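You operate a simulated robot arm through the tools that you are given. There is no shell and no other tool. Be economical: measure what you need, move in short steps, check, and stop when the job is done.

Carry out the task below with a simulated two-armed robot. There is one attempt and no reset: what you move stays moved.

TASK
On the ironing board, fold the grey hand towel in half, so that its two long edges meet.
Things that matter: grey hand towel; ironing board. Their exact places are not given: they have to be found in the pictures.

Only the result counts: the job must be done as asked and must still hold three seconds after the hand-in. Knocking over, shifting, dropping, spilling or breaking anything else fails it. Flat cloth is picked up by pressing the open fingertips on it (5 to 10 N) and closing them slowly along it; thin cloth reads only 2 to 8 mm in the jaws.

THE ROBOT
Two 7-joint arms with two-finger parallel grippers on one trunk, on a base that drives. Base frame: it is fixed to the floor where the robot stands at the start and does not move with it; the origin is under the middle of the robot, x ahead of it, y to its left, z up; the surface under the hand at the start is at about z = 0.88. Units: m, degrees, N and s.
The left shoulder is at the start at [0.062, 0.197, 1.104], the right one opposite. With the tool pointing down near the work surface each hand reaches from about 0.32 to 0.72 m from the robot's upright axis, wherever it stands, measured 20 degrees to its own side. Places, roughly: ironing board [0.5, 0, 0.9]. Payload 1.57 kg a hand.
The tool frame of a hand sits at the grasp point between the pads (the TCP): z along the fingers, y along the line on which they close. The tips reach 0.03 m beyond it. Largest opening 0.11 m; finger width 0.024, thickness 0.012; the body of the gripper, 0.048 by 0.112 m, starts 0.078 m behind the TCP.
Orientation is that of the tool frame in the base frame, as a unit quaternion [x, y, z, w]. With the fingers straight down and closing along the base's y, the tool's x points along the base's -x, its y along +y and its z along -z.

THE INTERFACE
- The arms move only by the tool step_arm. It takes "left_plan", "right_plan" or both (then of equal length, played together; a hand with none holds still); each is a list of rows, each a list of 3 entries, a list of its own where there are three numbers: the shift along the base's x, y, z in units of 300 mm (1.0 is 300 mm), then the turn, a rotation vector about the base's x, y, z in units of 45 degrees (1.0 is 45 degrees), then the finger opening in m, from 0 to 0.11. In form: [[[dx, dy, dz], [ax, ay, az], jaw], ...]. A call has 1 to 12 rows; each row is the pose to reach, as a shift and turn from the pose commanded when the call began. A call with a number of a shift or a turn outside -1 to 1 is refused whole. A row lasts 0.2 s, in which the tool goes at most 0.05 m and 8.6 degrees; a call with a longer step from one row to the next is refused whole, and so is a gripper value outside its range. Where a pose cannot be reached the arm comes as near as it can. A force on the tool above 40 N (or 10 N above the force at the start of the call, whichever is more), or a blocked arm, ends the call early, and 0.2 s more pass. Each finger travels about 0.072 m/s and halts on what it meets, pressing with about 43 N; the grip force reading is that of the motor and also rises with nothing between the fingers. The clock runs only during rows and for 0.2 s after the last one: add rows that repeat a pose to give the fingers time. It gives the time, the measured TCP pose, the force on the tool (base axes), the opening and the grip force at its end, in the units of the frame above (readings bear some noise), with the torque about the TCP (base axes, N m) and any sound that the robot's microphone picked up, and new pictures: "show" is both (left out), scene, wrist or none (wrist: the cameras of the hands that moved).
- Cameras (640 x 400 px; columns grow to the right, rows downward): "scene" is now at [0.099, -0.0053, 1.6731]; the picture's right is [-0.07, -1.00, 0.00], its down [-0.87, 0.06, -0.48] and it looks along [0.48, -0.03, -0.88] (base axes); focal length 274 px, centre (320, 200). "left" rides on the left gripper at [0.07, -0.016, -0.141] in its tool frame; the picture's right is [0.23, 0.97, 0.00], its down [-0.85, 0.20, -0.48] and it looks along [-0.47, 0.11, 0.88] (tool axes); focal length 222 px, centre (320, 200). "right" rides on the right gripper at [0.07, 0.016, -0.141] in its tool frame; the picture's right is [-0.23, 0.97, 0.00], its down [-0.85, -0.20, -0.48] and it looks along [-0.47, -0.11, 0.88] (tool axes); focal length 222 px, centre (320, 200).
- move_column(by): slides the trunk up (or, below 0, down) by that many m; the arms and the scene camera ride with it, the base frame stays. It gives what a move gives, with no picture.
- drive_base(legs): drives the robot by 1 to 6 legs, each [ahead, left, turn to the left] in m, m and degrees, along the robot's own axes; the way and the turn of a leg run together, so that a leg with both is an arc; at most 1.5 m and 180 degrees a leg. The arms and the cameras ride along, it lands a little off, and it stops where it bumps. It gives what a move gives, and a new picture of the scene camera.
- aim_head(pan, tilt): turns the head with the scene camera to pan (to the left, within 86 degrees either way) and tilt (down, from -29 to 69), counted from straight ahead of the robot. It gives what a move gives, and a new picture of the scene camera.
- point_at(camera, pixels): for up to 12 pixels [column, row] of the newest picture of that camera ("zoom" is the newest enlarged one), the place [x, y, z] in the base frame of the surface seen there, good to about 0.002 m. The clock stands still meanwhile.
- zoom(camera, box): a new picture of the part [left, top, right, bottom] of that camera's present view, enlarged. The clock stands still meanwhile.
- sign_off(): hands the job in; it is judged then, once.

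Go step by step. Measure first, check grasps and placings, and put right what went wrong. The budget is 80 turns and 260 pictures, counting those below and the enlarged ones. Unless the task says otherwise, let go and move clear before handing in, and close with one line.

The tools are called after ">>>" as name(argument=value, ...) on one line, values as JSON. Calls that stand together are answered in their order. step_arm: Moves the arms, as the interface text tells. Its arguments: {"type":"object","properties":{"left_plan":{"type":"array"},"right_plan":{"type":"array"},"show":{"type":"string","enum":["both","scene","wrist","none"]}},"required":[]} The other tools are called the same way: move_column (by) slides the trunk up or down; drive_base (legs) drives the base; aim_head (pan, tilt) turns the head that bears the scene camera; point_at (camera, pixels) gives the place of the surface under pixels of a picture; zoom (camera, box) takes an enlarged picture of a part of a camera's view; sign_off () hands the job in.

At the start:

```text
time: 0.0
left_ee_pos: [0.4317, 0.1265, 1.1153]
left_tool_rot: [-0.001, 1.0, 0.001, -0.001]
left_force: [-0.1, 0.3, -0.2]
left_torque: [0.0, 0.0, 0.04]
left_opening: 0.11
left_grip_force: 0.0
right_ee_pos: [0.3559, -0.1353, 1.0683]
right_tool_rot: [0.0, 1.0, 0.0, -0.001]
right_force: [-0.2, 0.7, -0.3]
right_torque: [0.0, -0.03, 0.01]
right_opening: 0.1102
right_grip_force: 0.0
trunk travel left (down, up): [-0.7, 0.29]
robot x, y, heading: [-0.0011, -0.0046, 0.1]
head pan, tilt: [-3.7, 61.1]
```

scene: 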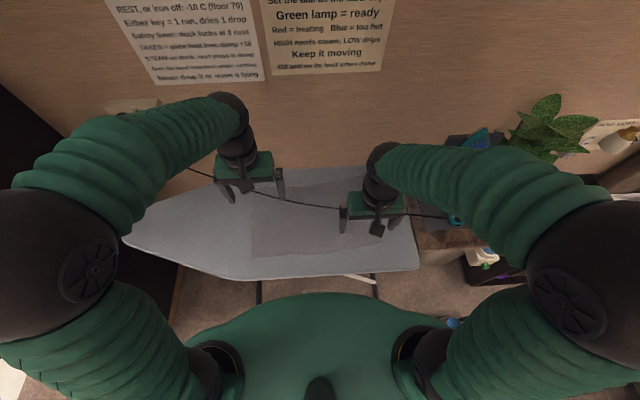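
right: 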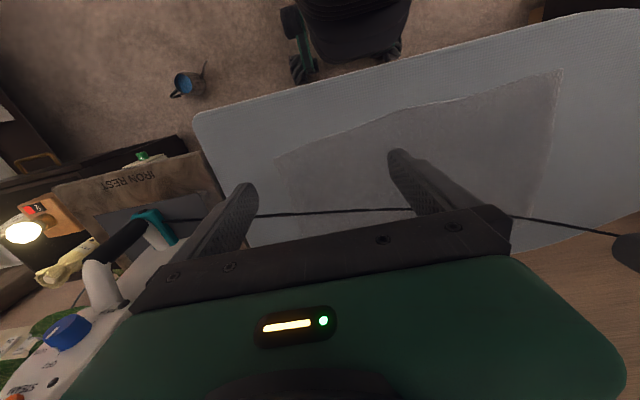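
left: 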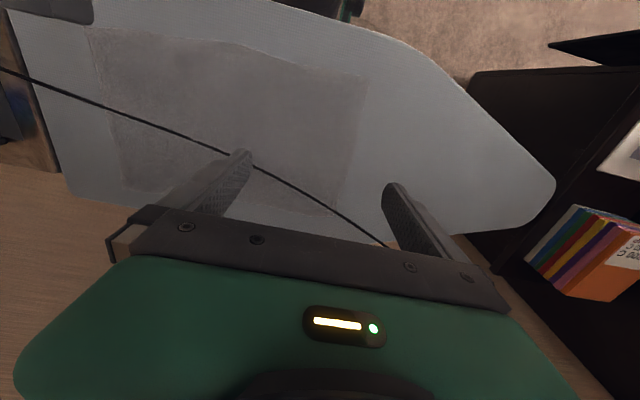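

The grey towel lies on the board around scene pixels (250-400, 180-258), and a black cord crosses it. I'll zoom in and measure its corners and the cord's height.

>>> zoom(camera="scene", box=[120, 140, 440, 300])

>>> point_at(camera="left", pixels=[[90, 28], [236, 44], [366, 76], [334, 214], [125, 190], [100, 92], [180, 131], [300, 185], [360, 226], [20, 12], [250, 130], [450, 190]])

>>> point_at(camera="right", pixels=[[275, 157], [440, 104], [562, 70], [540, 200], [285, 240], [300, 213], [380, 209], [560, 224], [195, 115], [450, 140], [145, 230], [100, 290]])

```text
2.00 times, centred on (280, 220) of scene
```

zoom: 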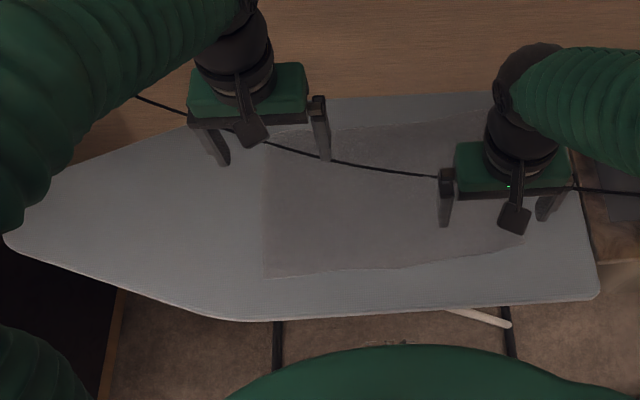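

```text
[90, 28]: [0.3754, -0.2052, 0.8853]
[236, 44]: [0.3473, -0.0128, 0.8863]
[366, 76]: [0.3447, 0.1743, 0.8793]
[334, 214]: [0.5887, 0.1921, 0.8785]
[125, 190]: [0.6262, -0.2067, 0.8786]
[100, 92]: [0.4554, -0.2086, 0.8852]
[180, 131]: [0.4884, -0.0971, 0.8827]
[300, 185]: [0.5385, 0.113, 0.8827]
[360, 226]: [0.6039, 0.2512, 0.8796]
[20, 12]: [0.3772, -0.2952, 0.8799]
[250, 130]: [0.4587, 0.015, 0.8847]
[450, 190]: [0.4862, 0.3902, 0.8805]
```

```text
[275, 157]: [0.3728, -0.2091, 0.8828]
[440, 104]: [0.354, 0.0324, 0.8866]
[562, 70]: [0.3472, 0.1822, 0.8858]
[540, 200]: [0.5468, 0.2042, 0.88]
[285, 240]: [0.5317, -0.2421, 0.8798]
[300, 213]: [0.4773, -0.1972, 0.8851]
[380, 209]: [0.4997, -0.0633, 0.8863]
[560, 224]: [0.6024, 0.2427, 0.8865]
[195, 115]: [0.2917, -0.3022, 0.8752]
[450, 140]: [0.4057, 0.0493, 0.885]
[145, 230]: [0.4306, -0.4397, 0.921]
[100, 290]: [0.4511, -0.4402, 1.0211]
```

The cord seems to lie close to the towel, so I'll zoom along it to get its real height.

>>> zoom(camera="left", box=[0, 40, 240, 190])

>>> zoom(camera="right", box=[0, 120, 320, 320])

>>> zoom(camera="right", box=[480, 150, 640, 250])

```text
2.67 times, centred on (120, 115) of left
```

zoom: 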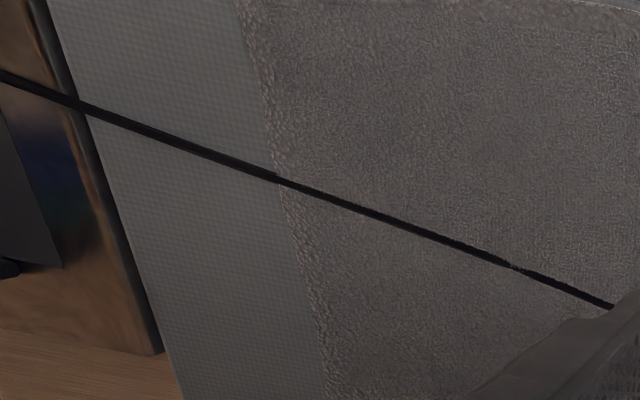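

```text
2.00 times, centred on (160, 220) of right
```

zoom: 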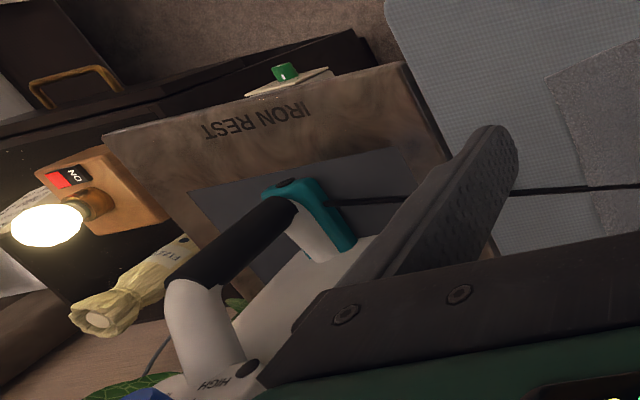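

```text
4.00 times, centred on (560, 200) of right
```

zoom: 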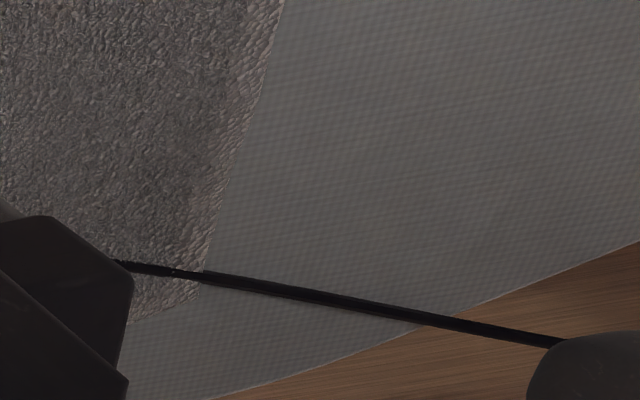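

The cord lies right across the towel, from the iron at the right to the back left. I'll raise both hands clear to see everything from above.

>>> step_arm(left_plan=[[[0, 0.1, 0.1], [0, 0, 0], 0.11], [[0, 0.2, 0.15], [0, 0, 0], 0.11], [[-0.05, 0.35, 0.2], [0, 0, 0], 0.11], [[-0.1, 0.5, 0.2], [0, 0, 0], 0.11], [[-0.15, 0.65, 0.2], [0, 0, 0], 0.11], [[-0.2, 0.8, 0.2], [0, 0, 0], 0.11]], right_plan=[[[0, 0, 0.15], [0, 0, 0], 0.11], [[0, 0, 0.3], [0, 0, 0], 0.11], [[0, -0.1, 0.4], [0, 0, 0], 0.11], [[-0.1, -0.2, 0.5], [0, 0, 0], 0.11], [[-0.2, -0.3, 0.5], [0, 0, 0], 0.11], [[-0.3, -0.4, 0.5], [0, 0, 0], 0.11]])

```text
refused: row 4 steps farther than a row can; nothing moved
```

>>> step_arm(left_plan=[[[0, 0.1, 0.1], [0, 0, 0], 0.11], [[0, 0.2, 0.15], [0, 0, 0], 0.11], [[-0.05, 0.33, 0.2], [0, 0, 0], 0.11], [[-0.1, 0.46, 0.2], [0, 0, 0], 0.11], [[-0.15, 0.59, 0.2], [0, 0, 0], 0.11], [[-0.2, 0.72, 0.2], [0, 0, 0], 0.11]], right_plan=[[[0, 0, 0.12], [0, 0, 0], 0.11], [[0, 0, 0.25], [0, 0, 0], 0.11], [[0, -0.08, 0.35], [0, 0, 0], 0.11], [[-0.08, -0.16, 0.43], [0, 0, 0], 0.11], [[-0.16, -0.24, 0.43], [0, 0, 0], 0.11], [[-0.24, -0.32, 0.43], [0, 0, 0], 0.11]])

```text
time: 1.4
left_ee_pos: [0.3706, 0.341, 1.1738]
left_tool_rot: [0.001, 1.0, 0.0, -0.001]
left_force: [-0.1, 0.5, 0.2]
left_torque: [-0.01, 0.05, -0.01]
left_opening: 0.11
left_grip_force: 0.1
right_ee_pos: [0.3024, -0.2137, 1.1953]
right_tool_rot: [0.001, 1.0, -0.001, -0.002]
right_force: [-0.4, -0.6, 0.3]
right_torque: [-0.02, 0.02, 0.04]
right_opening: 0.11
right_grip_force: 0.2
right hand out of reach, approached as far as the arm can: row 6
trunk travel left (down, up): [-0.7, 0.29]
robot x, y, heading: [0.0012, -0.0038, 0.2]
head pan, tilt: [-3.7, 61.1]
```

scene: 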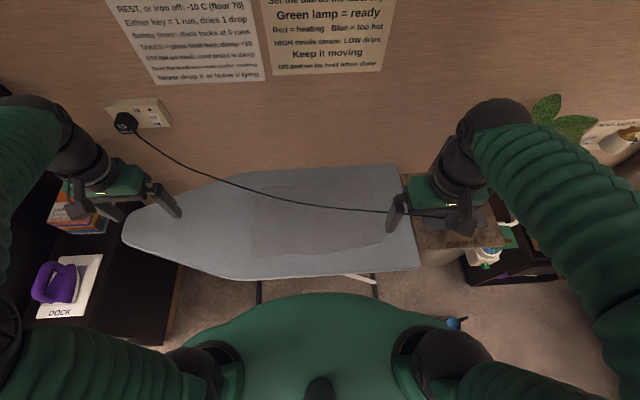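
right: 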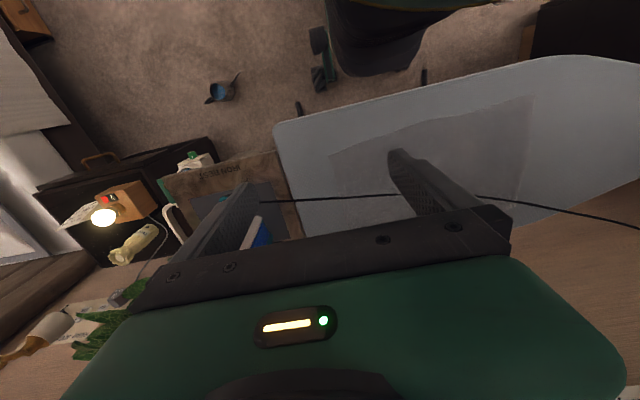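
left: 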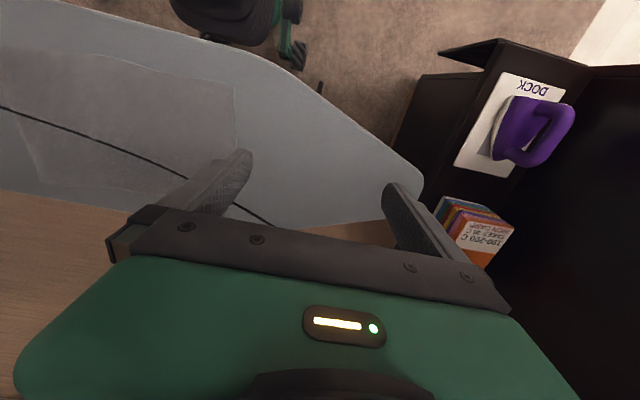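

The cord runs from the wall socket at (125,123) across the towel to the iron. I'll zoom in to measure the cord and the towel edges.

>>> zoom(camera="scene", box=[230, 155, 430, 280])

>>> point_at(camera="zoom", pixels=[[72, 100], [320, 100], [487, 76], [70, 330], [260, 320], [480, 275], [200, 150], [320, 168], [440, 177], [100, 122], [585, 355], [540, 40]])

>>> point_at(camera="scene", pixels=[[150, 145], [180, 165], [205, 177], [230, 183], [125, 238], [420, 268], [399, 165]])

```text
3.20 times, centred on (330, 218) of scene
```

zoom: 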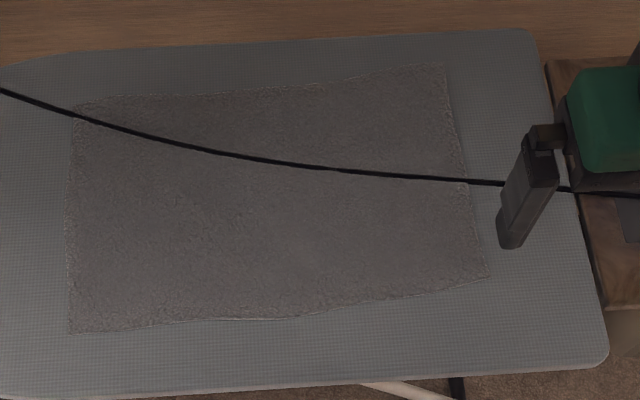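

```text
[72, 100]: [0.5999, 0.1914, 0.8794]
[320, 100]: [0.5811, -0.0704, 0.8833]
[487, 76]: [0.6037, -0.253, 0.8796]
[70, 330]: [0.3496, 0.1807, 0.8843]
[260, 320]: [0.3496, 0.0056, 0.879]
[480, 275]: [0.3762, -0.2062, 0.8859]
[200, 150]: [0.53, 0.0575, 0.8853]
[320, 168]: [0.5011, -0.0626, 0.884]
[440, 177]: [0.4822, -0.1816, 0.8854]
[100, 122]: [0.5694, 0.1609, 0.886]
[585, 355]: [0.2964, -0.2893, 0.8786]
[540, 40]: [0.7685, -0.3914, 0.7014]
```

```text
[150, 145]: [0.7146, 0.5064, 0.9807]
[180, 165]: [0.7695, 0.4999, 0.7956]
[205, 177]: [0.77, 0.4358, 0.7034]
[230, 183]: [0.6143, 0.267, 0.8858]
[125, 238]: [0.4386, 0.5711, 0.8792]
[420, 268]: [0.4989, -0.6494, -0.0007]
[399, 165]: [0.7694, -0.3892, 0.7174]
```

The towel corners are about (0.60,0.19), (0.62,-0.21), (0.35,0.185) and (0.373,-0.213), so the long edges run along y. The cord lies diagonally over the back half.

My plan is to pull the towel gently toward the robot by its front edge until it is out from under the cord. Then I'll fold it on the free strip of board. I'm backing off a little first to have reach.

>>> drive_base(legs=[[-0.14, 0, 0]])

```text
time: 2.7
left_ee_pos: [0.2324, 0.3403, 1.1732]
left_tool_rot: [0.001, 1.0, 0.0, -0.001]
left_force: [-0.6, -0.2, 0.0]
left_torque: [0.03, -0.01, 0.01]
left_opening: 0.11
left_grip_force: 0.1
right_ee_pos: [0.1657, -0.2166, 1.1943]
right_tool_rot: [-0.001, 1.0, 0.001, -0.003]
right_force: [-0.2, -0.3, -0.4]
right_torque: [0.02, 0.01, -0.02]
right_opening: 0.1099
right_grip_force: 0.1
trunk travel left (down, up): [-0.7, 0.29]
robot x, y, heading: [-0.1393, 0.001, 0.2]
head pan, tilt: [-3.7, 61.1]
```

scene: 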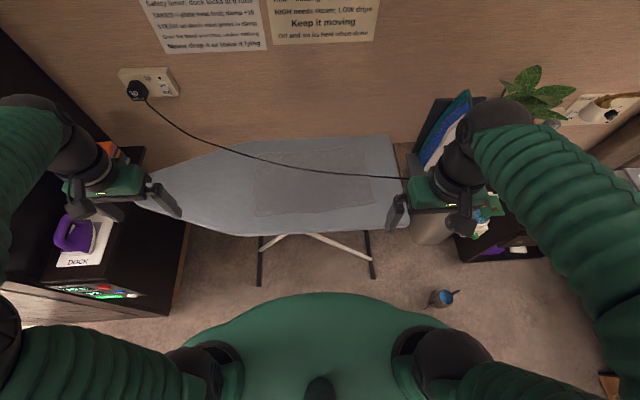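

The board and towel are now fully visible. I'll get the front edge precisely.

>>> zoom(camera="scene", box=[230, 125, 422, 245])

>>> point_at(camera="zoom", pixels=[[84, 300], [95, 297], [130, 297], [180, 293], [280, 286], [380, 277], [420, 270], [455, 267], [470, 265], [437, 88], [80, 110], [85, 354]])

```text
3.33 times, centred on (326, 185) of scene
```

zoom: 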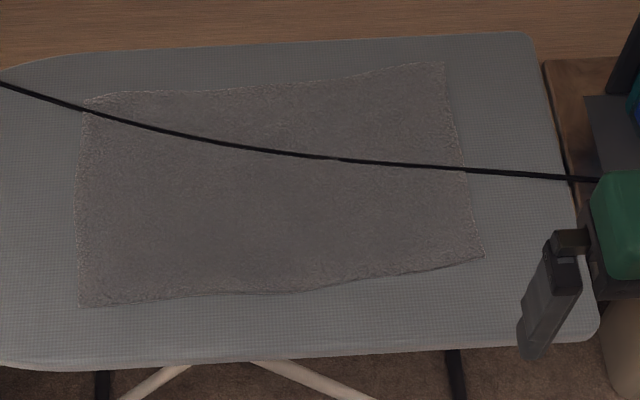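

```text
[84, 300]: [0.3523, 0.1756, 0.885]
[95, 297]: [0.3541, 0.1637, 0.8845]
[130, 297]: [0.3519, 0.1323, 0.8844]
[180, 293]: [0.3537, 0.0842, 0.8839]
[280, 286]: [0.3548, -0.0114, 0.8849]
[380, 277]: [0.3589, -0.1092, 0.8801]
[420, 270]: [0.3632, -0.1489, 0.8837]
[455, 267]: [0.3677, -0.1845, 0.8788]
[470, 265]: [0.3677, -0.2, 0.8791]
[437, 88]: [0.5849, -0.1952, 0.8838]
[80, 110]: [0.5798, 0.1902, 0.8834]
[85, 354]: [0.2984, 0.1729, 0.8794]
```

The front edge runs from (0.351,0.17) to (0.368,-0.20). I'm moving both hands above grasp points just inside it, at y=0.15 and y=-0.175.

>>> step_arm(left_plan=[[[0.061, -0.091, -0.082], [0, 0, 0], 0.1], [[0.122, -0.181, -0.165], [0, 0, 0], 0.09], [[0.183, -0.272, -0.247], [0, 0, 0], 0.08], [[0.243, -0.362, -0.33], [0, 0, 0], 0.07], [[0.304, -0.453, -0.412], [0, 0, 0], 0.06], [[0.365, -0.543, -0.495], [0, 0, 0], 0.05], [[0.425, -0.634, -0.577], [0, 0, 0], 0.05], [[0.425, -0.634, -0.577], [0, 0, 0], 0.05]], right_plan=[[[0.1, 0.02, -0.093], [0, 0, 0], 0.1], [[0.2, 0.04, -0.185], [0, 0, 0], 0.09], [[0.3, 0.06, -0.278], [0, 0, 0], 0.08], [[0.4, 0.08, -0.37], [0, 0, 0], 0.07], [[0.5, 0.1, -0.463], [0, 0, 0], 0.06], [[0.6, 0.12, -0.555], [0, 0, 0], 0.05], [[0.704, 0.139, -0.648], [0, 0, 0], 0.05], [[0.704, 0.139, -0.648], [0, 0, 0], 0.05]])

```text
time: 4.5
left_ee_pos: [0.357, 0.1496, 1.0]
left_tool_rot: [-0.001, 1.0, 0.0, 0.001]
left_force: [-0.7, 0.6, -0.5]
left_torque: [-0.01, -0.01, 0.02]
left_opening: 0.0501
left_grip_force: 0.1
right_ee_pos: [0.3729, -0.1724, 1.0016]
right_tool_rot: [0.0, 1.0, 0.0, 0.001]
right_force: [0.3, 0.3, -0.5]
right_torque: [-0.02, -0.02, 0.03]
right_opening: 0.0501
right_grip_force: 0.1
trunk travel left (down, up): [-0.7, 0.29]
robot x, y, heading: [-0.1397, 0.0007, 0.1]
head pan, tilt: [-3.7, 61.1]
```

scene: 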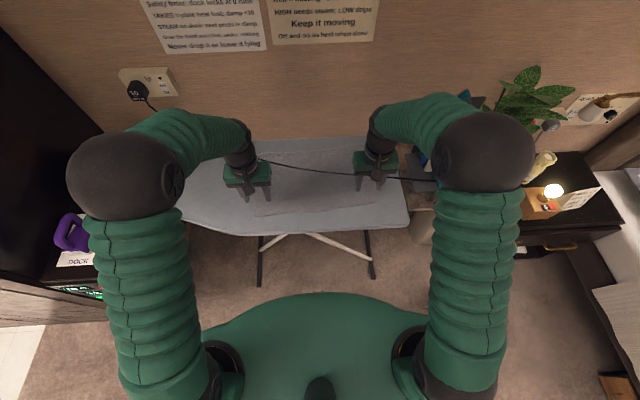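
right: 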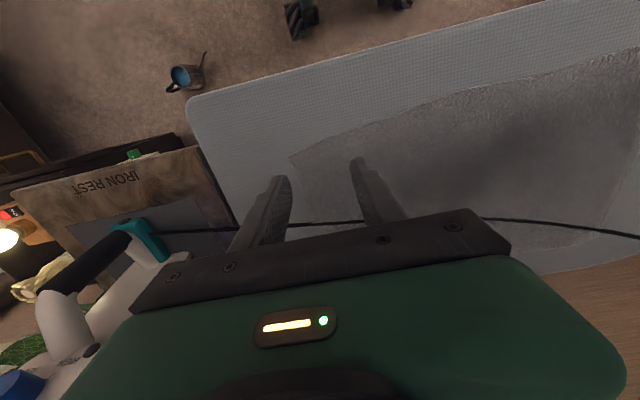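
left: 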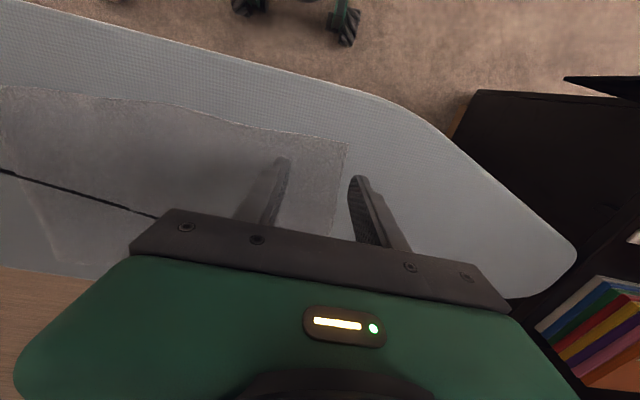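

The hands are well placed over the edge. I'm shifting 1 cm inward and descending to near contact.

>>> step_arm(left_plan=[[[0.01, -0.032, -0.12], [0, 0, 0], 0.05], [[0.01, -0.032, -0.2], [0, 0, 0], 0.05], [[0.01, -0.032, -0.25], [0, 0, 0], 0.05], [[0.01, -0.032, -0.273], [0, 0, 0], 0.05], [[0.01, -0.032, -0.28], [0, 0, 0], 0.05]], right_plan=[[[0.013, 0.025, -0.12], [0, 0, 0], 0.05], [[0.013, 0.025, -0.2], [0, 0, 0], 0.05], [[0.013, 0.025, -0.25], [0, 0, 0], 0.05], [[0.013, 0.025, -0.279], [0, 0, 0], 0.05], [[0.013, 0.025, -0.286], [0, 0, 0], 0.05]], show="wrist")

```text
time: 5.7
left_ee_pos: [0.3605, 0.1397, 0.9183]
left_tool_rot: [-0.001, 1.0, 0.001, 0.0]
left_force: [0.6, -0.4, 0.4]
left_torque: [0.04, -0.03, -0.02]
left_opening: 0.0499
left_grip_force: 0.0
right_ee_pos: [0.3761, -0.1662, 0.9166]
right_tool_rot: [-0.001, 1.0, 0.0, -0.001]
right_force: [0.4, 0.0, 0.1]
right_torque: [0.0, -0.01, 0.0]
right_opening: 0.05
right_grip_force: 0.1
trunk travel left (down, up): [-0.7, 0.29]
robot x, y, heading: [-0.1369, -0.0003, 0.3]
head pan, tilt: [-3.7, 61.1]
```

right: 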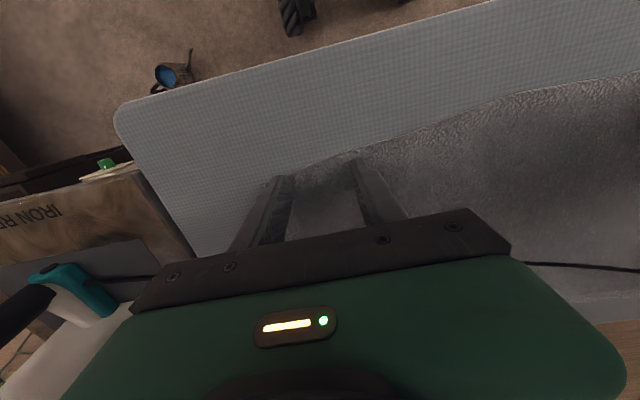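
left: 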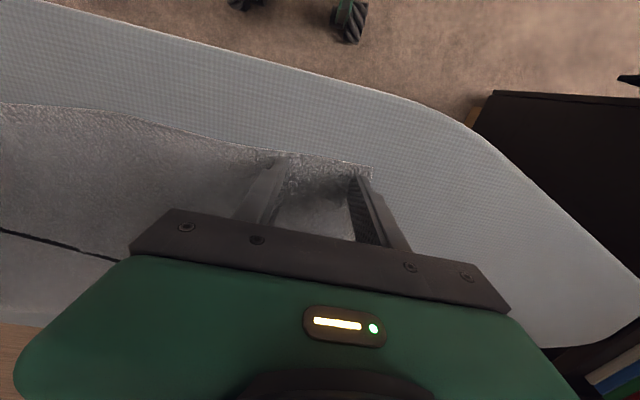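

The fingers stand just inside the edge with no contact force yet. I'm pressing down in small steps.

>>> step_arm(left_plan=[[[0, 0, -0.01], [0, 0, 0], 0.05], [[0, 0, -0.018], [0, 0, 0], 0.05], [[0, 0, -0.024], [0, 0, 0], 0.05]], right_plan=[[[0, 0, -0.005], [0, 0, 0], 0.05], [[0, 0, -0.012], [0, 0, 0], 0.05], [[0, 0, -0.018], [0, 0, 0], 0.05]], show="none")

```text
time: 6.5
left_ee_pos: [0.3605, 0.1399, 0.9138]
left_tool_rot: [-0.001, 1.0, 0.0, 0.003]
left_force: [4.3, -1.3, 12.5]
left_torque: [0.02, -0.14, -0.05]
left_opening: 0.0498
left_grip_force: 0.1
right_ee_pos: [0.3768, -0.1647, 0.9132]
right_tool_rot: [0.0, 1.0, -0.001, 0.001]
right_force: [-2.6, 1.5, 16.4]
right_torque: [0.19, 0.01, 0.01]
right_opening: 0.05
right_grip_force: 0.1
trunk travel left (down, up): [-0.7, 0.29]
robot x, y, heading: [-0.1395, 0.0001, 0.3]
head pan, tilt: [-3.7, 61.1]
```

Contact is at 12–16 N, so I'll ease up about a millimetre and close slowly along the cloth.

>>> step_arm(left_plan=[[[0, 0, 0.003], [0, 0, 0], 0.05], [[0, 0, 0.003], [0, 0, 0], 0.044], [[0, 0, 0.003], [0, 0, 0], 0.038], [[0, 0, 0.003], [0, 0, 0], 0.032], [[0, 0, 0.003], [0, 0, 0], 0.026], [[0, 0, 0.003], [0, 0, 0], 0.02], [[0, 0, 0.003], [0, 0, 0], 0.014], [[0, 0, 0.003], [0, 0, 0], 0.008], [[0, 0, 0.003], [0, 0, 0], 0.002], [[0, 0, 0.003], [0, 0, 0], 0.0], [[0, 0, 0.003], [0, 0, 0], 0.0]], right_plan=[[[0, 0, 0.006], [0, 0, 0], 0.05], [[0, 0, 0.006], [0, 0, 0], 0.044], [[0, 0, 0.006], [0, 0, 0], 0.038], [[0, 0, 0.006], [0, 0, 0], 0.032], [[0, 0, 0.006], [0, 0, 0], 0.026], [[0, 0, 0.006], [0, 0, 0], 0.02], [[0, 0, 0.006], [0, 0, 0], 0.014], [[0, 0, 0.006], [0, 0, 0], 0.008], [[0, 0, 0.006], [0, 0, 0], 0.002], [[0, 0, 0.006], [0, 0, 0], 0.0], [[0, 0, 0.006], [0, 0, 0], 0.0]])

```text
time: 8.9
left_ee_pos: [0.3609, 0.1391, 0.9132]
left_tool_rot: [0.0, 1.0, -0.001, 0.001]
left_force: [1.0, -9.9, 17.9]
left_torque: [-0.3, 0.01, 0.03]
left_opening: 0.008
left_grip_force: 27.0
right_ee_pos: [0.3766, -0.1657, 0.9131]
right_tool_rot: [-0.001, 1.0, 0.001, 0.0]
right_force: [-0.7, 11.8, 7.9]
right_torque: [0.33, 0.0, 0.05]
right_opening: 0.0068
right_grip_force: 26.2
trunk travel left (down, up): [-0.7, 0.29]
robot x, y, heading: [-0.1403, -0.0016, 0.1]
head pan, tilt: [-3.7, 61.1]
```

scene: 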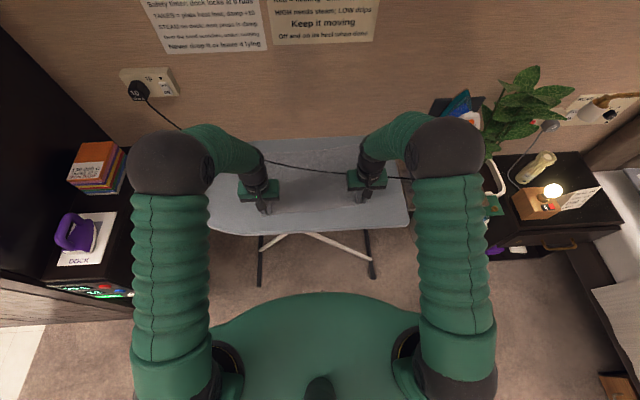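
right: 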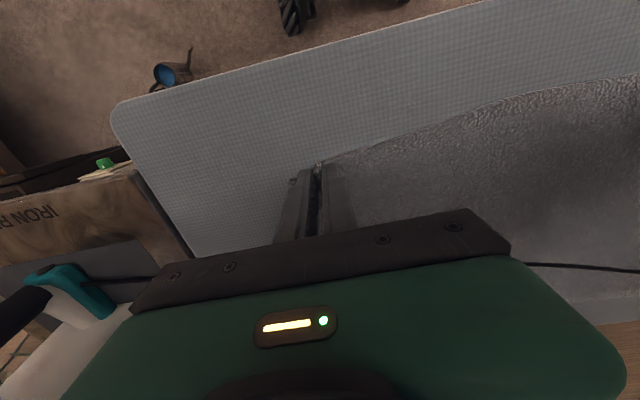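
left: 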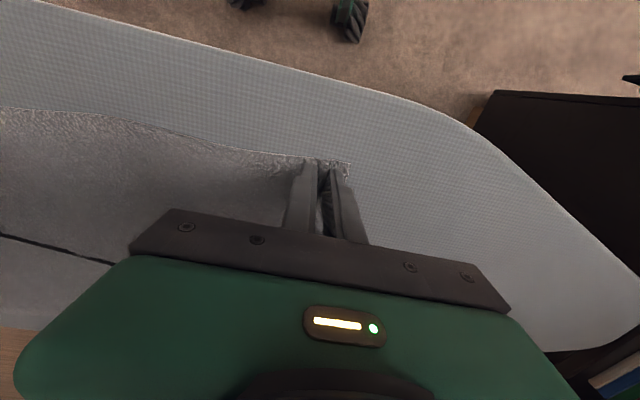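

Both jaws hold cloth (7–8 mm). I'm lifting 2.5 cm to verify.

>>> step_arm(left_plan=[[[0, 0, 0.03], [0, 0, 0], 0.0], [[0, 0, 0.06], [0, 0, 0], 0.0], [[0, 0, 0.09], [0, 0, 0], 0.0]], right_plan=[[[0, 0, 0.03], [0, 0, 0], 0.0], [[0, 0, 0.06], [0, 0, 0], 0.0], [[0, 0, 0.09], [0, 0, 0], 0.0]], show="wrist")

```text
time: 9.7
left_ee_pos: [0.3605, 0.1412, 0.9376]
left_tool_rot: [0.0, 1.0, -0.001, 0.0]
left_force: [0.3, -11.2, -0.2]
left_torque: [-0.34, -0.06, 0.02]
left_opening: 0.0069
left_grip_force: 26.3
right_ee_pos: [0.3764, -0.1652, 0.9384]
right_tool_rot: [-0.001, 1.0, 0.0, -0.001]
right_force: [-0.1, 10.3, -0.2]
right_torque: [0.35, 0.03, 0.04]
right_opening: 0.0067
right_grip_force: 26.2
trunk travel left (down, up): [-0.7, 0.29]
robot x, y, heading: [-0.1408, -0.0017, 0.1]
head pan, tilt: [-3.7, 61.1]
```

right: 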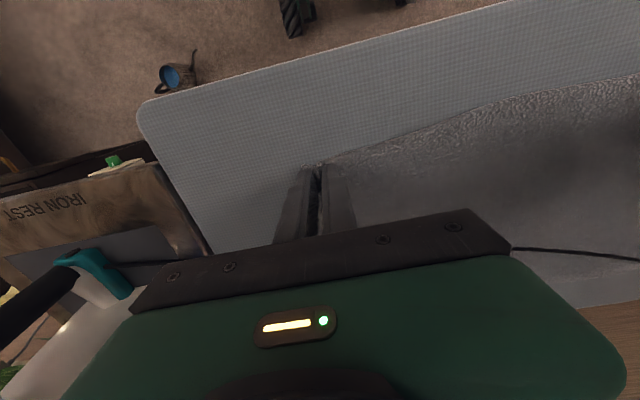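
left: 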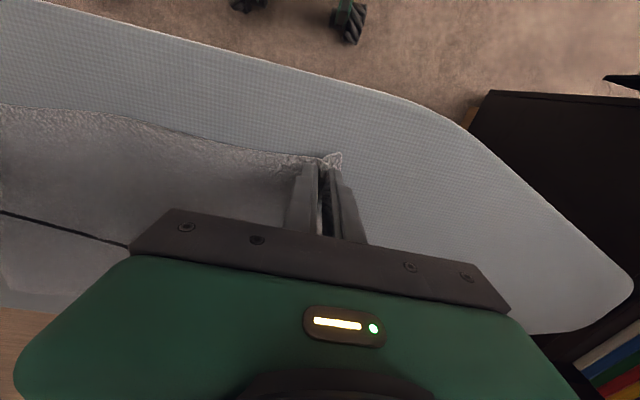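

The edge is lifted and taut between the hands (10 N), so I'll relax each inward by 8 mm. Then I'll drag the towel half the way toward the robot and check the cord.

>>> step_arm(left_plan=[[[0, -0.027, 0], [0, 0, 0], 0.0], [[-0.05, -0.027, 0], [0, 0, 0], 0.0], [[-0.1, -0.027, 0], [0, 0, 0], 0.0], [[-0.15, -0.027, 0], [0, 0, 0], 0.0], [[-0.2, -0.027, 0], [0, 0, 0], 0.0], [[-0.25, -0.027, 0], [0, 0, 0], 0.0]], right_plan=[[[0, 0.027, 0], [0, 0, 0], 0.0], [[-0.06, 0.027, 0], [0, 0, 0], 0.0], [[-0.12, 0.027, 0], [0, 0, 0], 0.0], [[-0.18, 0.027, 0], [0, 0, 0], 0.0], [[-0.24, 0.027, 0], [0, 0, 0], 0.0], [[-0.3, 0.027, 0], [0, 0, 0], 0.0]])

>>> zoom(camera="scene", box=[230, 125, 422, 245])

```text
time: 11.1
left_ee_pos: [0.2847, 0.1319, 0.9361]
left_tool_rot: [0.0, 1.0, 0.001, 0.0]
left_force: [0.0, 0.5, -0.5]
left_torque: [0.01, -0.02, -0.03]
left_opening: 0.005
left_grip_force: 25.2
right_ee_pos: [0.2866, -0.1572, 0.9373]
right_tool_rot: [-0.001, 1.0, 0.0, 0.0]
right_force: [-0.5, 1.0, -1.1]
right_torque: [-0.02, -0.04, 0.02]
right_opening: 0.0057
right_grip_force: 25.7
trunk travel left (down, up): [-0.7, 0.29]
robot x, y, heading: [-0.137, -0.0002, -0.0]
head pan, tilt: [-3.7, 61.1]
```

scene: 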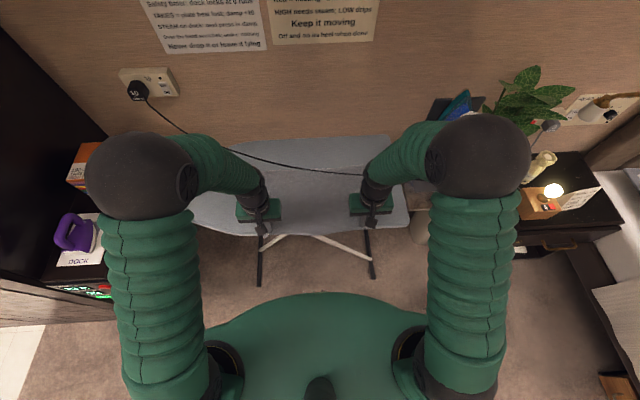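
right: 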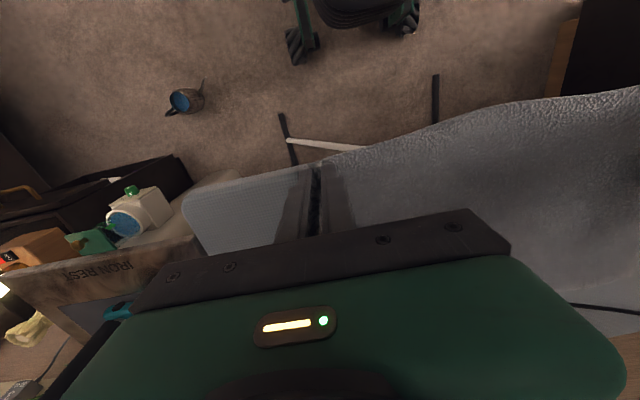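
left: 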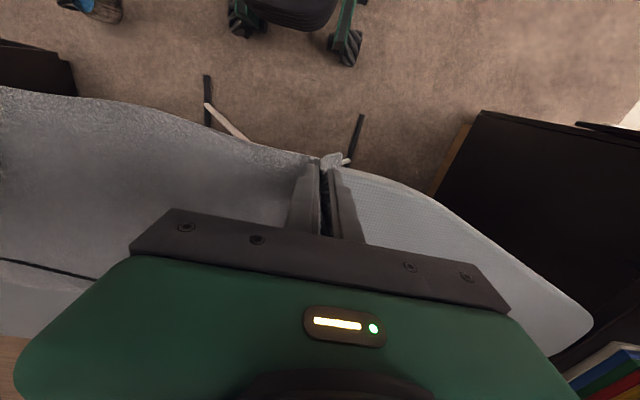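

```text
3.33 times, centred on (326, 185) of scene
```

zoom: 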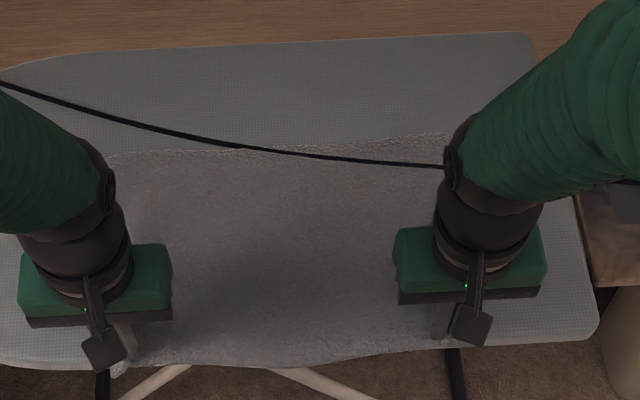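

The towel slides out and the cord has stayed put; the back edge is at zoom (110,158)–(440,135). I'm pulling another 8–9 cm.

>>> step_arm(left_plan=[[[-0.05, 0, 0], [0, 0, 0], 0.0], [[-0.1, 0, 0], [0, 0, 0], 0.0], [[-0.15, 0, 0], [0, 0, 0], 0.0], [[-0.2, 0, 0], [0, 0, 0], 0.0], [[-0.26, 0, 0], [0, 0, 0], 0.0]], right_plan=[[[-0.06, 0, 0], [0, 0, 0], 0.0], [[-0.12, 0, 0], [0, 0, 0], 0.0], [[-0.18, 0, 0], [0, 0, 0], 0.0], [[-0.24, 0, 0], [0, 0, 0], 0.0], [[-0.3, 0, 0], [0, 0, 0], 0.0]], show="scene")

>>> zoom(camera="scene", box=[230, 125, 422, 245])

>>> point_at(camera="zoom", pixels=[[140, 215], [200, 212], [260, 210], [320, 205], [380, 200], [320, 156], [420, 166], [260, 353], [340, 350]])

```text
time: 12.3
left_ee_pos: [0.2056, 0.1321, 0.9371]
left_tool_rot: [-0.001, 1.0, 0.0, 0.001]
left_force: [-0.2, -0.1, 0.0]
left_torque: [0.05, 0.02, 0.0]
left_opening: 0.0052
left_grip_force: 25.8
right_ee_pos: [0.1951, -0.1569, 0.9397]
right_tool_rot: [0.0, 1.0, 0.0, 0.0]
right_force: [0.0, -0.4, 0.8]
right_torque: [0.01, 0.0, 0.03]
right_opening: 0.0056
right_grip_force: 25.6
trunk travel left (down, up): [-0.7, 0.29]
robot x, y, heading: [-0.1354, -0.0007, 0.3]
head pan, tilt: [-3.7, 61.1]
```

scene: 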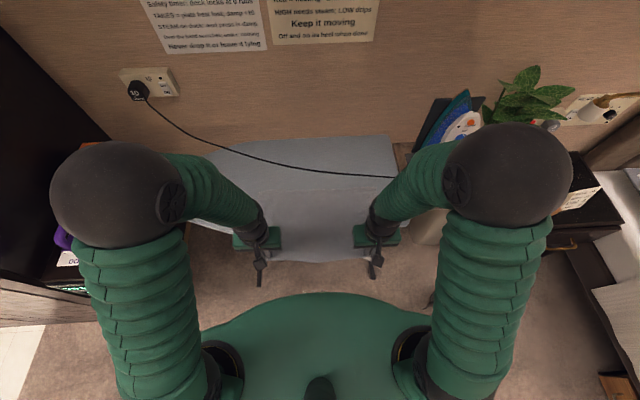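

```text
3.33 times, centred on (326, 185) of scene
```

zoom: 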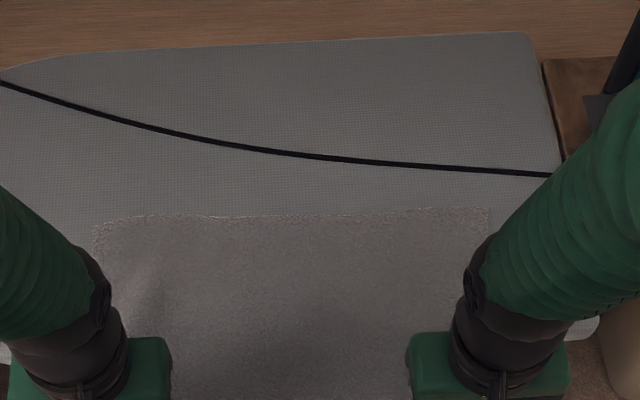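

```text
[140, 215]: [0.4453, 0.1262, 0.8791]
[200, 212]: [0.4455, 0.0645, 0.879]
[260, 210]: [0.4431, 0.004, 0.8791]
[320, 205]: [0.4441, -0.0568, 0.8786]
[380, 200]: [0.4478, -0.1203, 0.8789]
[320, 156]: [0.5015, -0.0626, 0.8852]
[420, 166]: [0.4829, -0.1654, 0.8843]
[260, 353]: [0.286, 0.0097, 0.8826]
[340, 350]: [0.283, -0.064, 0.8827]
```

The towel is fully clear of the cord, with its back edge straight at x≈0.441 and all of it in front of the cord. I'm starting the fold now: raising the front edge up and over, and tilting the hands so the edge turns with the fold.

>>> step_arm(left_plan=[[[0.04, 0, 0.06], [0, 0.178, 0], 0.0], [[0.107, 0, 0.123], [0, 0.356, 0], 0.0], [[0.18, 0, 0.177], [0, 0.533, 0], 0.0], [[0.257, 0, 0.22], [0, 0.711, 0], 0.0], [[0.33, 0, 0.237], [0, 0.889, 0], 0.0]], right_plan=[[[0.047, 0, 0.06], [0, 0.178, 0], 0.0], [[0.12, 0, 0.123], [0, 0.356, 0], 0.0], [[0.2, 0, 0.177], [0, 0.533, 0], 0.0], [[0.285, 0, 0.22], [0, 0.711, 0], 0.0], [[0.363, 0, 0.237], [0, 0.889, 0], 0.0]])

>>> zoom(camera="scene", box=[230, 125, 422, 245])

```text
time: 13.5
left_ee_pos: [0.3114, 0.1322, 1.006]
left_tool_rot: [0.0, 0.939, 0.0, -0.345]
left_force: [0.0, -0.1, -1.4]
left_torque: [0.0, -0.01, 0.02]
left_opening: 0.0053
left_grip_force: 25.3
right_ee_pos: [0.3125, -0.1571, 1.0072]
right_tool_rot: [-0.001, 0.938, 0.0, -0.347]
right_force: [-0.1, 0.3, -0.6]
right_torque: [0.02, 0.03, 0.01]
right_opening: 0.0055
right_grip_force: 25.9
trunk travel left (down, up): [-0.7, 0.29]
robot x, y, heading: [-0.1425, 0.0003, -0.0]
head pan, tilt: [-3.7, 61.1]
```

scene: 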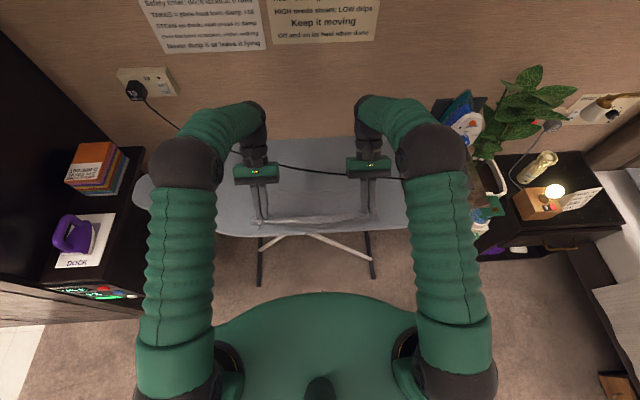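
right: 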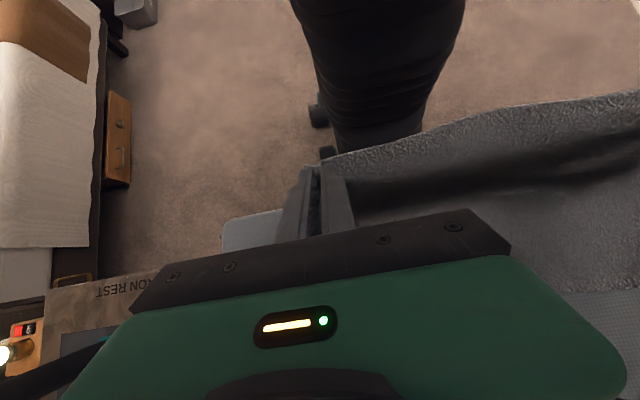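
left: 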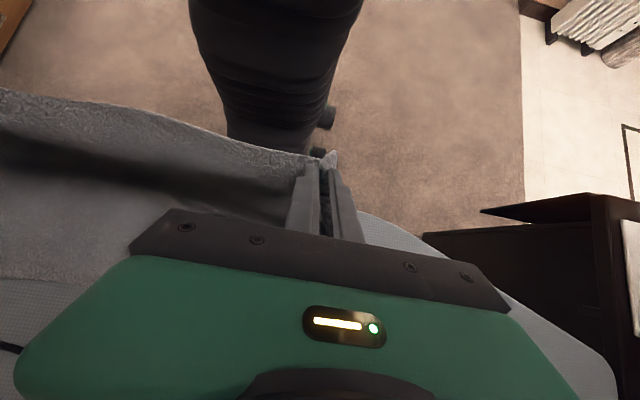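

```text
3.33 times, centred on (326, 185) of scene
```

zoom: 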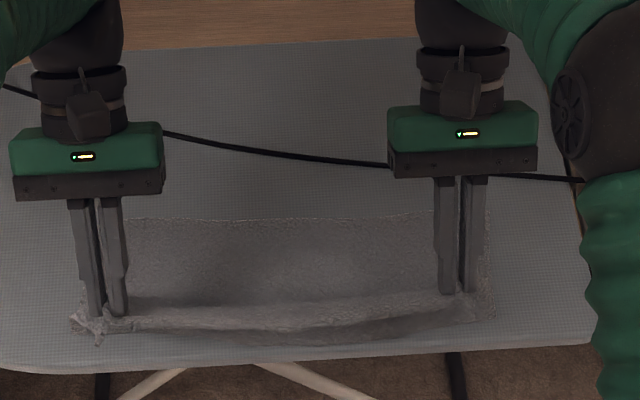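

The front edge is up and the cloth lies fully on the board with its fold near x≈0.31. I'm continuing over and down toward the back edge.

>>> step_arm(left_plan=[[[0.103, 0, -0.013], [0, 0.178, 0], 0.0], [[0.2, 0, -0.053], [0, 0.356, 0], 0.0], [[0.29, 0, -0.109], [0, 0.489, 0], 0.0], [[0.357, 0, -0.18], [0, 0.578, 0], 0.0], [[0.403, 0, -0.247], [0, 0.578, 0], 0.0], [[0.403, 0, -0.247], [0, 0.578, 0], 0.0]], right_plan=[[[0.103, 0, -0.013], [0, 0.178, 0], 0.0], [[0.2, 0, -0.053], [0, 0.356, 0], 0.0], [[0.29, 0, -0.109], [0, 0.489, 0], 0.0], [[0.357, 0, -0.18], [0, 0.578, 0], 0.0], [[0.403, 0, -0.247], [0, 0.578, 0], 0.0], [[0.403, 0, -0.247], [0, 0.578, 0], 0.0]])

>>> zoom(camera="scene", box=[230, 125, 422, 245])

```text
time: 14.9
left_ee_pos: [0.2885, 0.1302, 0.9409]
left_tool_rot: [0.005, 0.859, 0.0, -0.512]
left_force: [-0.2, -6.1, 0.7]
left_torque: [-0.1, 0.01, 0.23]
left_opening: 0.0056
left_grip_force: 25.1
left hand out of reach, approached as far as the arm can: row 2, 3, 4, 5, 6
right_ee_pos: [0.2951, -0.1682, 0.9853]
right_tool_rot: [-0.001, 0.876, 0.002, -0.482]
right_force: [-0.7, 5.6, -0.8]
right_torque: [0.16, -0.02, -0.14]
right_opening: 0.006
right_grip_force: 26.2
right hand out of reach, approached as far as the arm can: row 2, 3, 4, 5, 6
trunk travel left (down, up): [-0.7, 0.29]
robot x, y, heading: [-0.1414, -0.0017, 0.1]
head pan, tilt: [-3.7, 61.1]
```

scene: 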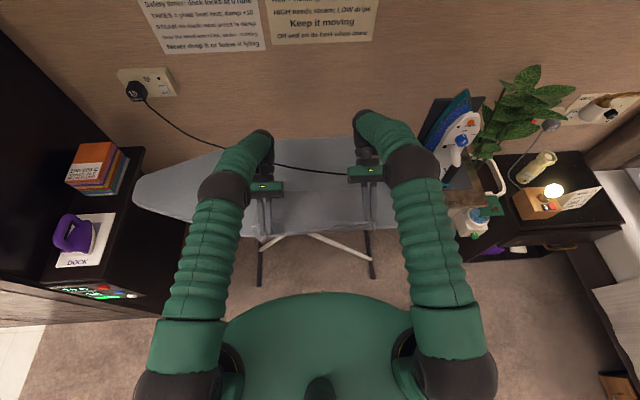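
right: 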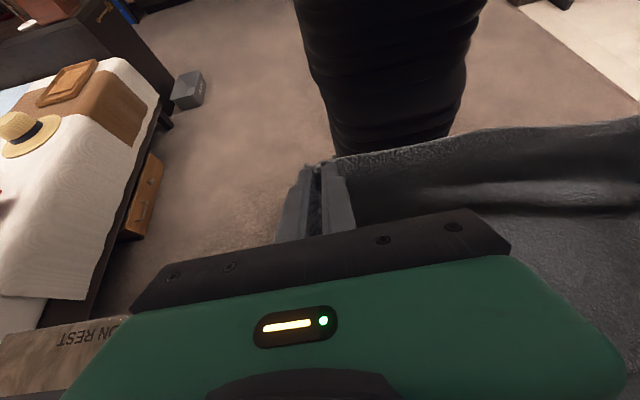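
left: 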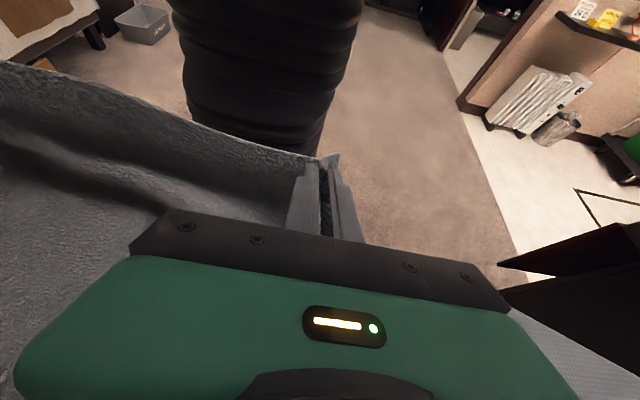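

```text
3.33 times, centred on (326, 185) of scene
```

zoom: 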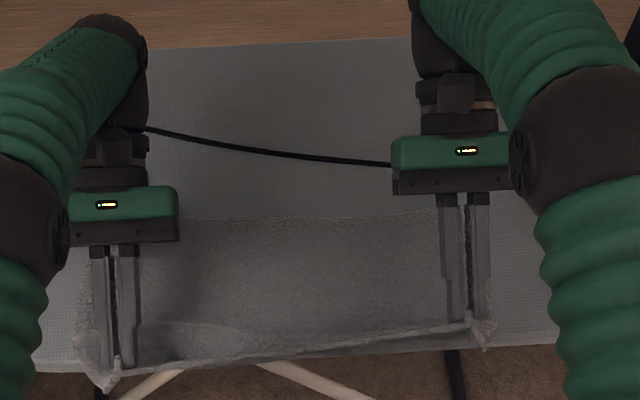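

The tilted reach is at its limit, with both arms stretched to x≈0.29. Driving the base forward gives reach back and carries the hands the right way, so I'll do 6 cm first.

>>> drive_base(legs=[[0.06, 0, 0]])

>>> step_arm(left_plan=[[[0, 0, 0.05], [0, 0, 0], 0.0], [[0, 0, 0.05], [0, 0, 0], 0.0]], right_plan=[[[0, 0, 0.0], [0, 0, 0], 0.0], [[0, 0, 0.0], [0, 0, 0], 0.0]], show="scene")

```text
time: 15.9
left_ee_pos: [0.3459, 0.1322, 0.9448]
left_tool_rot: [0.004, 0.86, -0.001, -0.51]
left_force: [-0.2, -7.5, 1.4]
left_torque: [-0.1, -0.05, 0.2]
left_opening: 0.0054
left_grip_force: 25.9
right_ee_pos: [0.3512, -0.1667, 0.9883]
right_tool_rot: [0.0, 0.877, 0.0, -0.48]
right_force: [-0.2, 6.4, -1.0]
right_torque: [0.11, -0.07, -0.2]
right_opening: 0.0063
right_grip_force: 25.9
trunk travel left (down, up): [-0.7, 0.29]
robot x, y, heading: [-0.0762, -0.0018, 0.2]
head pan, tilt: [-3.7, 61.1]
```

scene: 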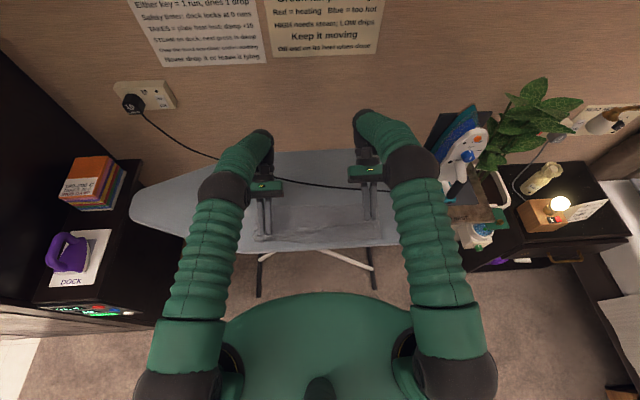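

```text
time: 16.5
left_ee_pos: [0.3468, 0.1317, 0.9586]
left_tool_rot: [0.004, 0.86, -0.001, -0.51]
left_force: [1.0, -6.0, 0.1]
left_torque: [-0.06, 0.0, 0.14]
left_opening: 0.0052
left_grip_force: 25.6
right_ee_pos: [0.3536, -0.1666, 0.9859]
right_tool_rot: [-0.002, 0.877, -0.001, -0.48]
right_force: [-0.5, 5.2, -0.3]
right_torque: [0.11, 0.0, -0.16]
right_opening: 0.006
right_grip_force: 25.9
trunk travel left (down, up): [-0.7, 0.29]
robot x, y, heading: [-0.0796, 0.0016, -0.2]
head pan, tilt: [-3.7, 61.1]
```

scene: 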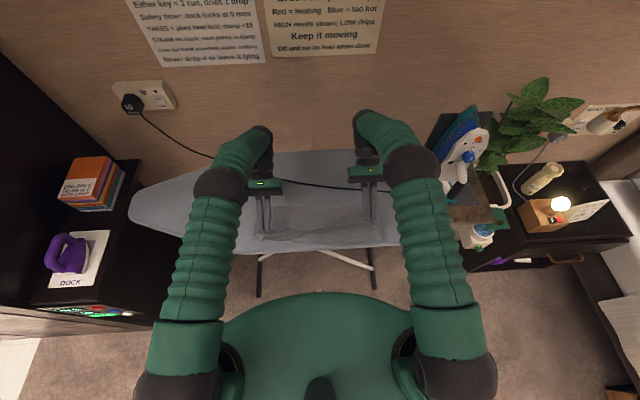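

Shifts count from the actual pose, and the hands are at x≈0.35 with 57–61° tilt. I'm driving 7 cm more to bring the edge nearly above the back edge.

>>> drive_base(legs=[[0.07, 0, 0]])

>>> zoom(camera="scene", box=[225, 150, 417, 270])

>>> point_at(camera="zoom", pixels=[[200, 200], [260, 200], [320, 200], [200, 270], [260, 270], [320, 270], [260, 300], [320, 300]])

```text
time: 17.5
left_ee_pos: [0.4129, 0.1321, 0.9588]
left_tool_rot: [0.004, 0.861, -0.001, -0.509]
left_force: [0.3, -6.4, 0.6]
left_torque: [-0.07, -0.02, 0.21]
left_opening: 0.0053
left_grip_force: 25.3
right_ee_pos: [0.4198, -0.1675, 0.9883]
right_tool_rot: [-0.001, 0.878, 0.0, -0.48]
right_force: [-0.1, 6.0, -0.6]
right_torque: [0.14, -0.06, -0.18]
right_opening: 0.0062
right_grip_force: 25.7
trunk travel left (down, up): [-0.7, 0.29]
robot x, y, heading: [-0.0102, 0.0, 0.0]
head pan, tilt: [-3.7, 61.1]
```

scene: 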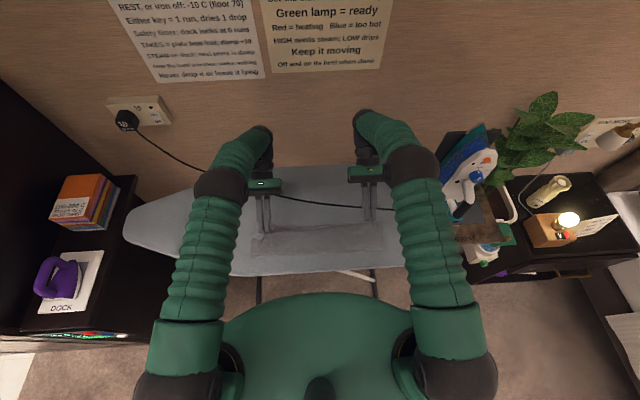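

```text
3.33 times, centred on (321, 210) of scene
```

zoom: 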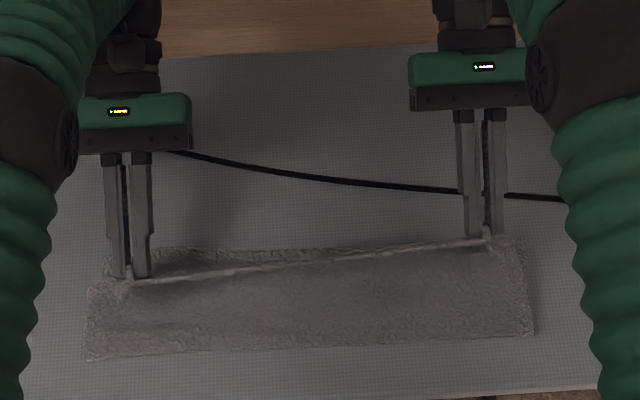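

```text
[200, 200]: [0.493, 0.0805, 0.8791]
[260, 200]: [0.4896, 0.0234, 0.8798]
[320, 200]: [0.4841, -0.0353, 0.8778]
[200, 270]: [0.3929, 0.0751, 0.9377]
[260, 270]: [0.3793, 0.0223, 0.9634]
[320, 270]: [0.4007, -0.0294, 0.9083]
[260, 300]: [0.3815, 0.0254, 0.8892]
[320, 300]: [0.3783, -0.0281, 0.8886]
```

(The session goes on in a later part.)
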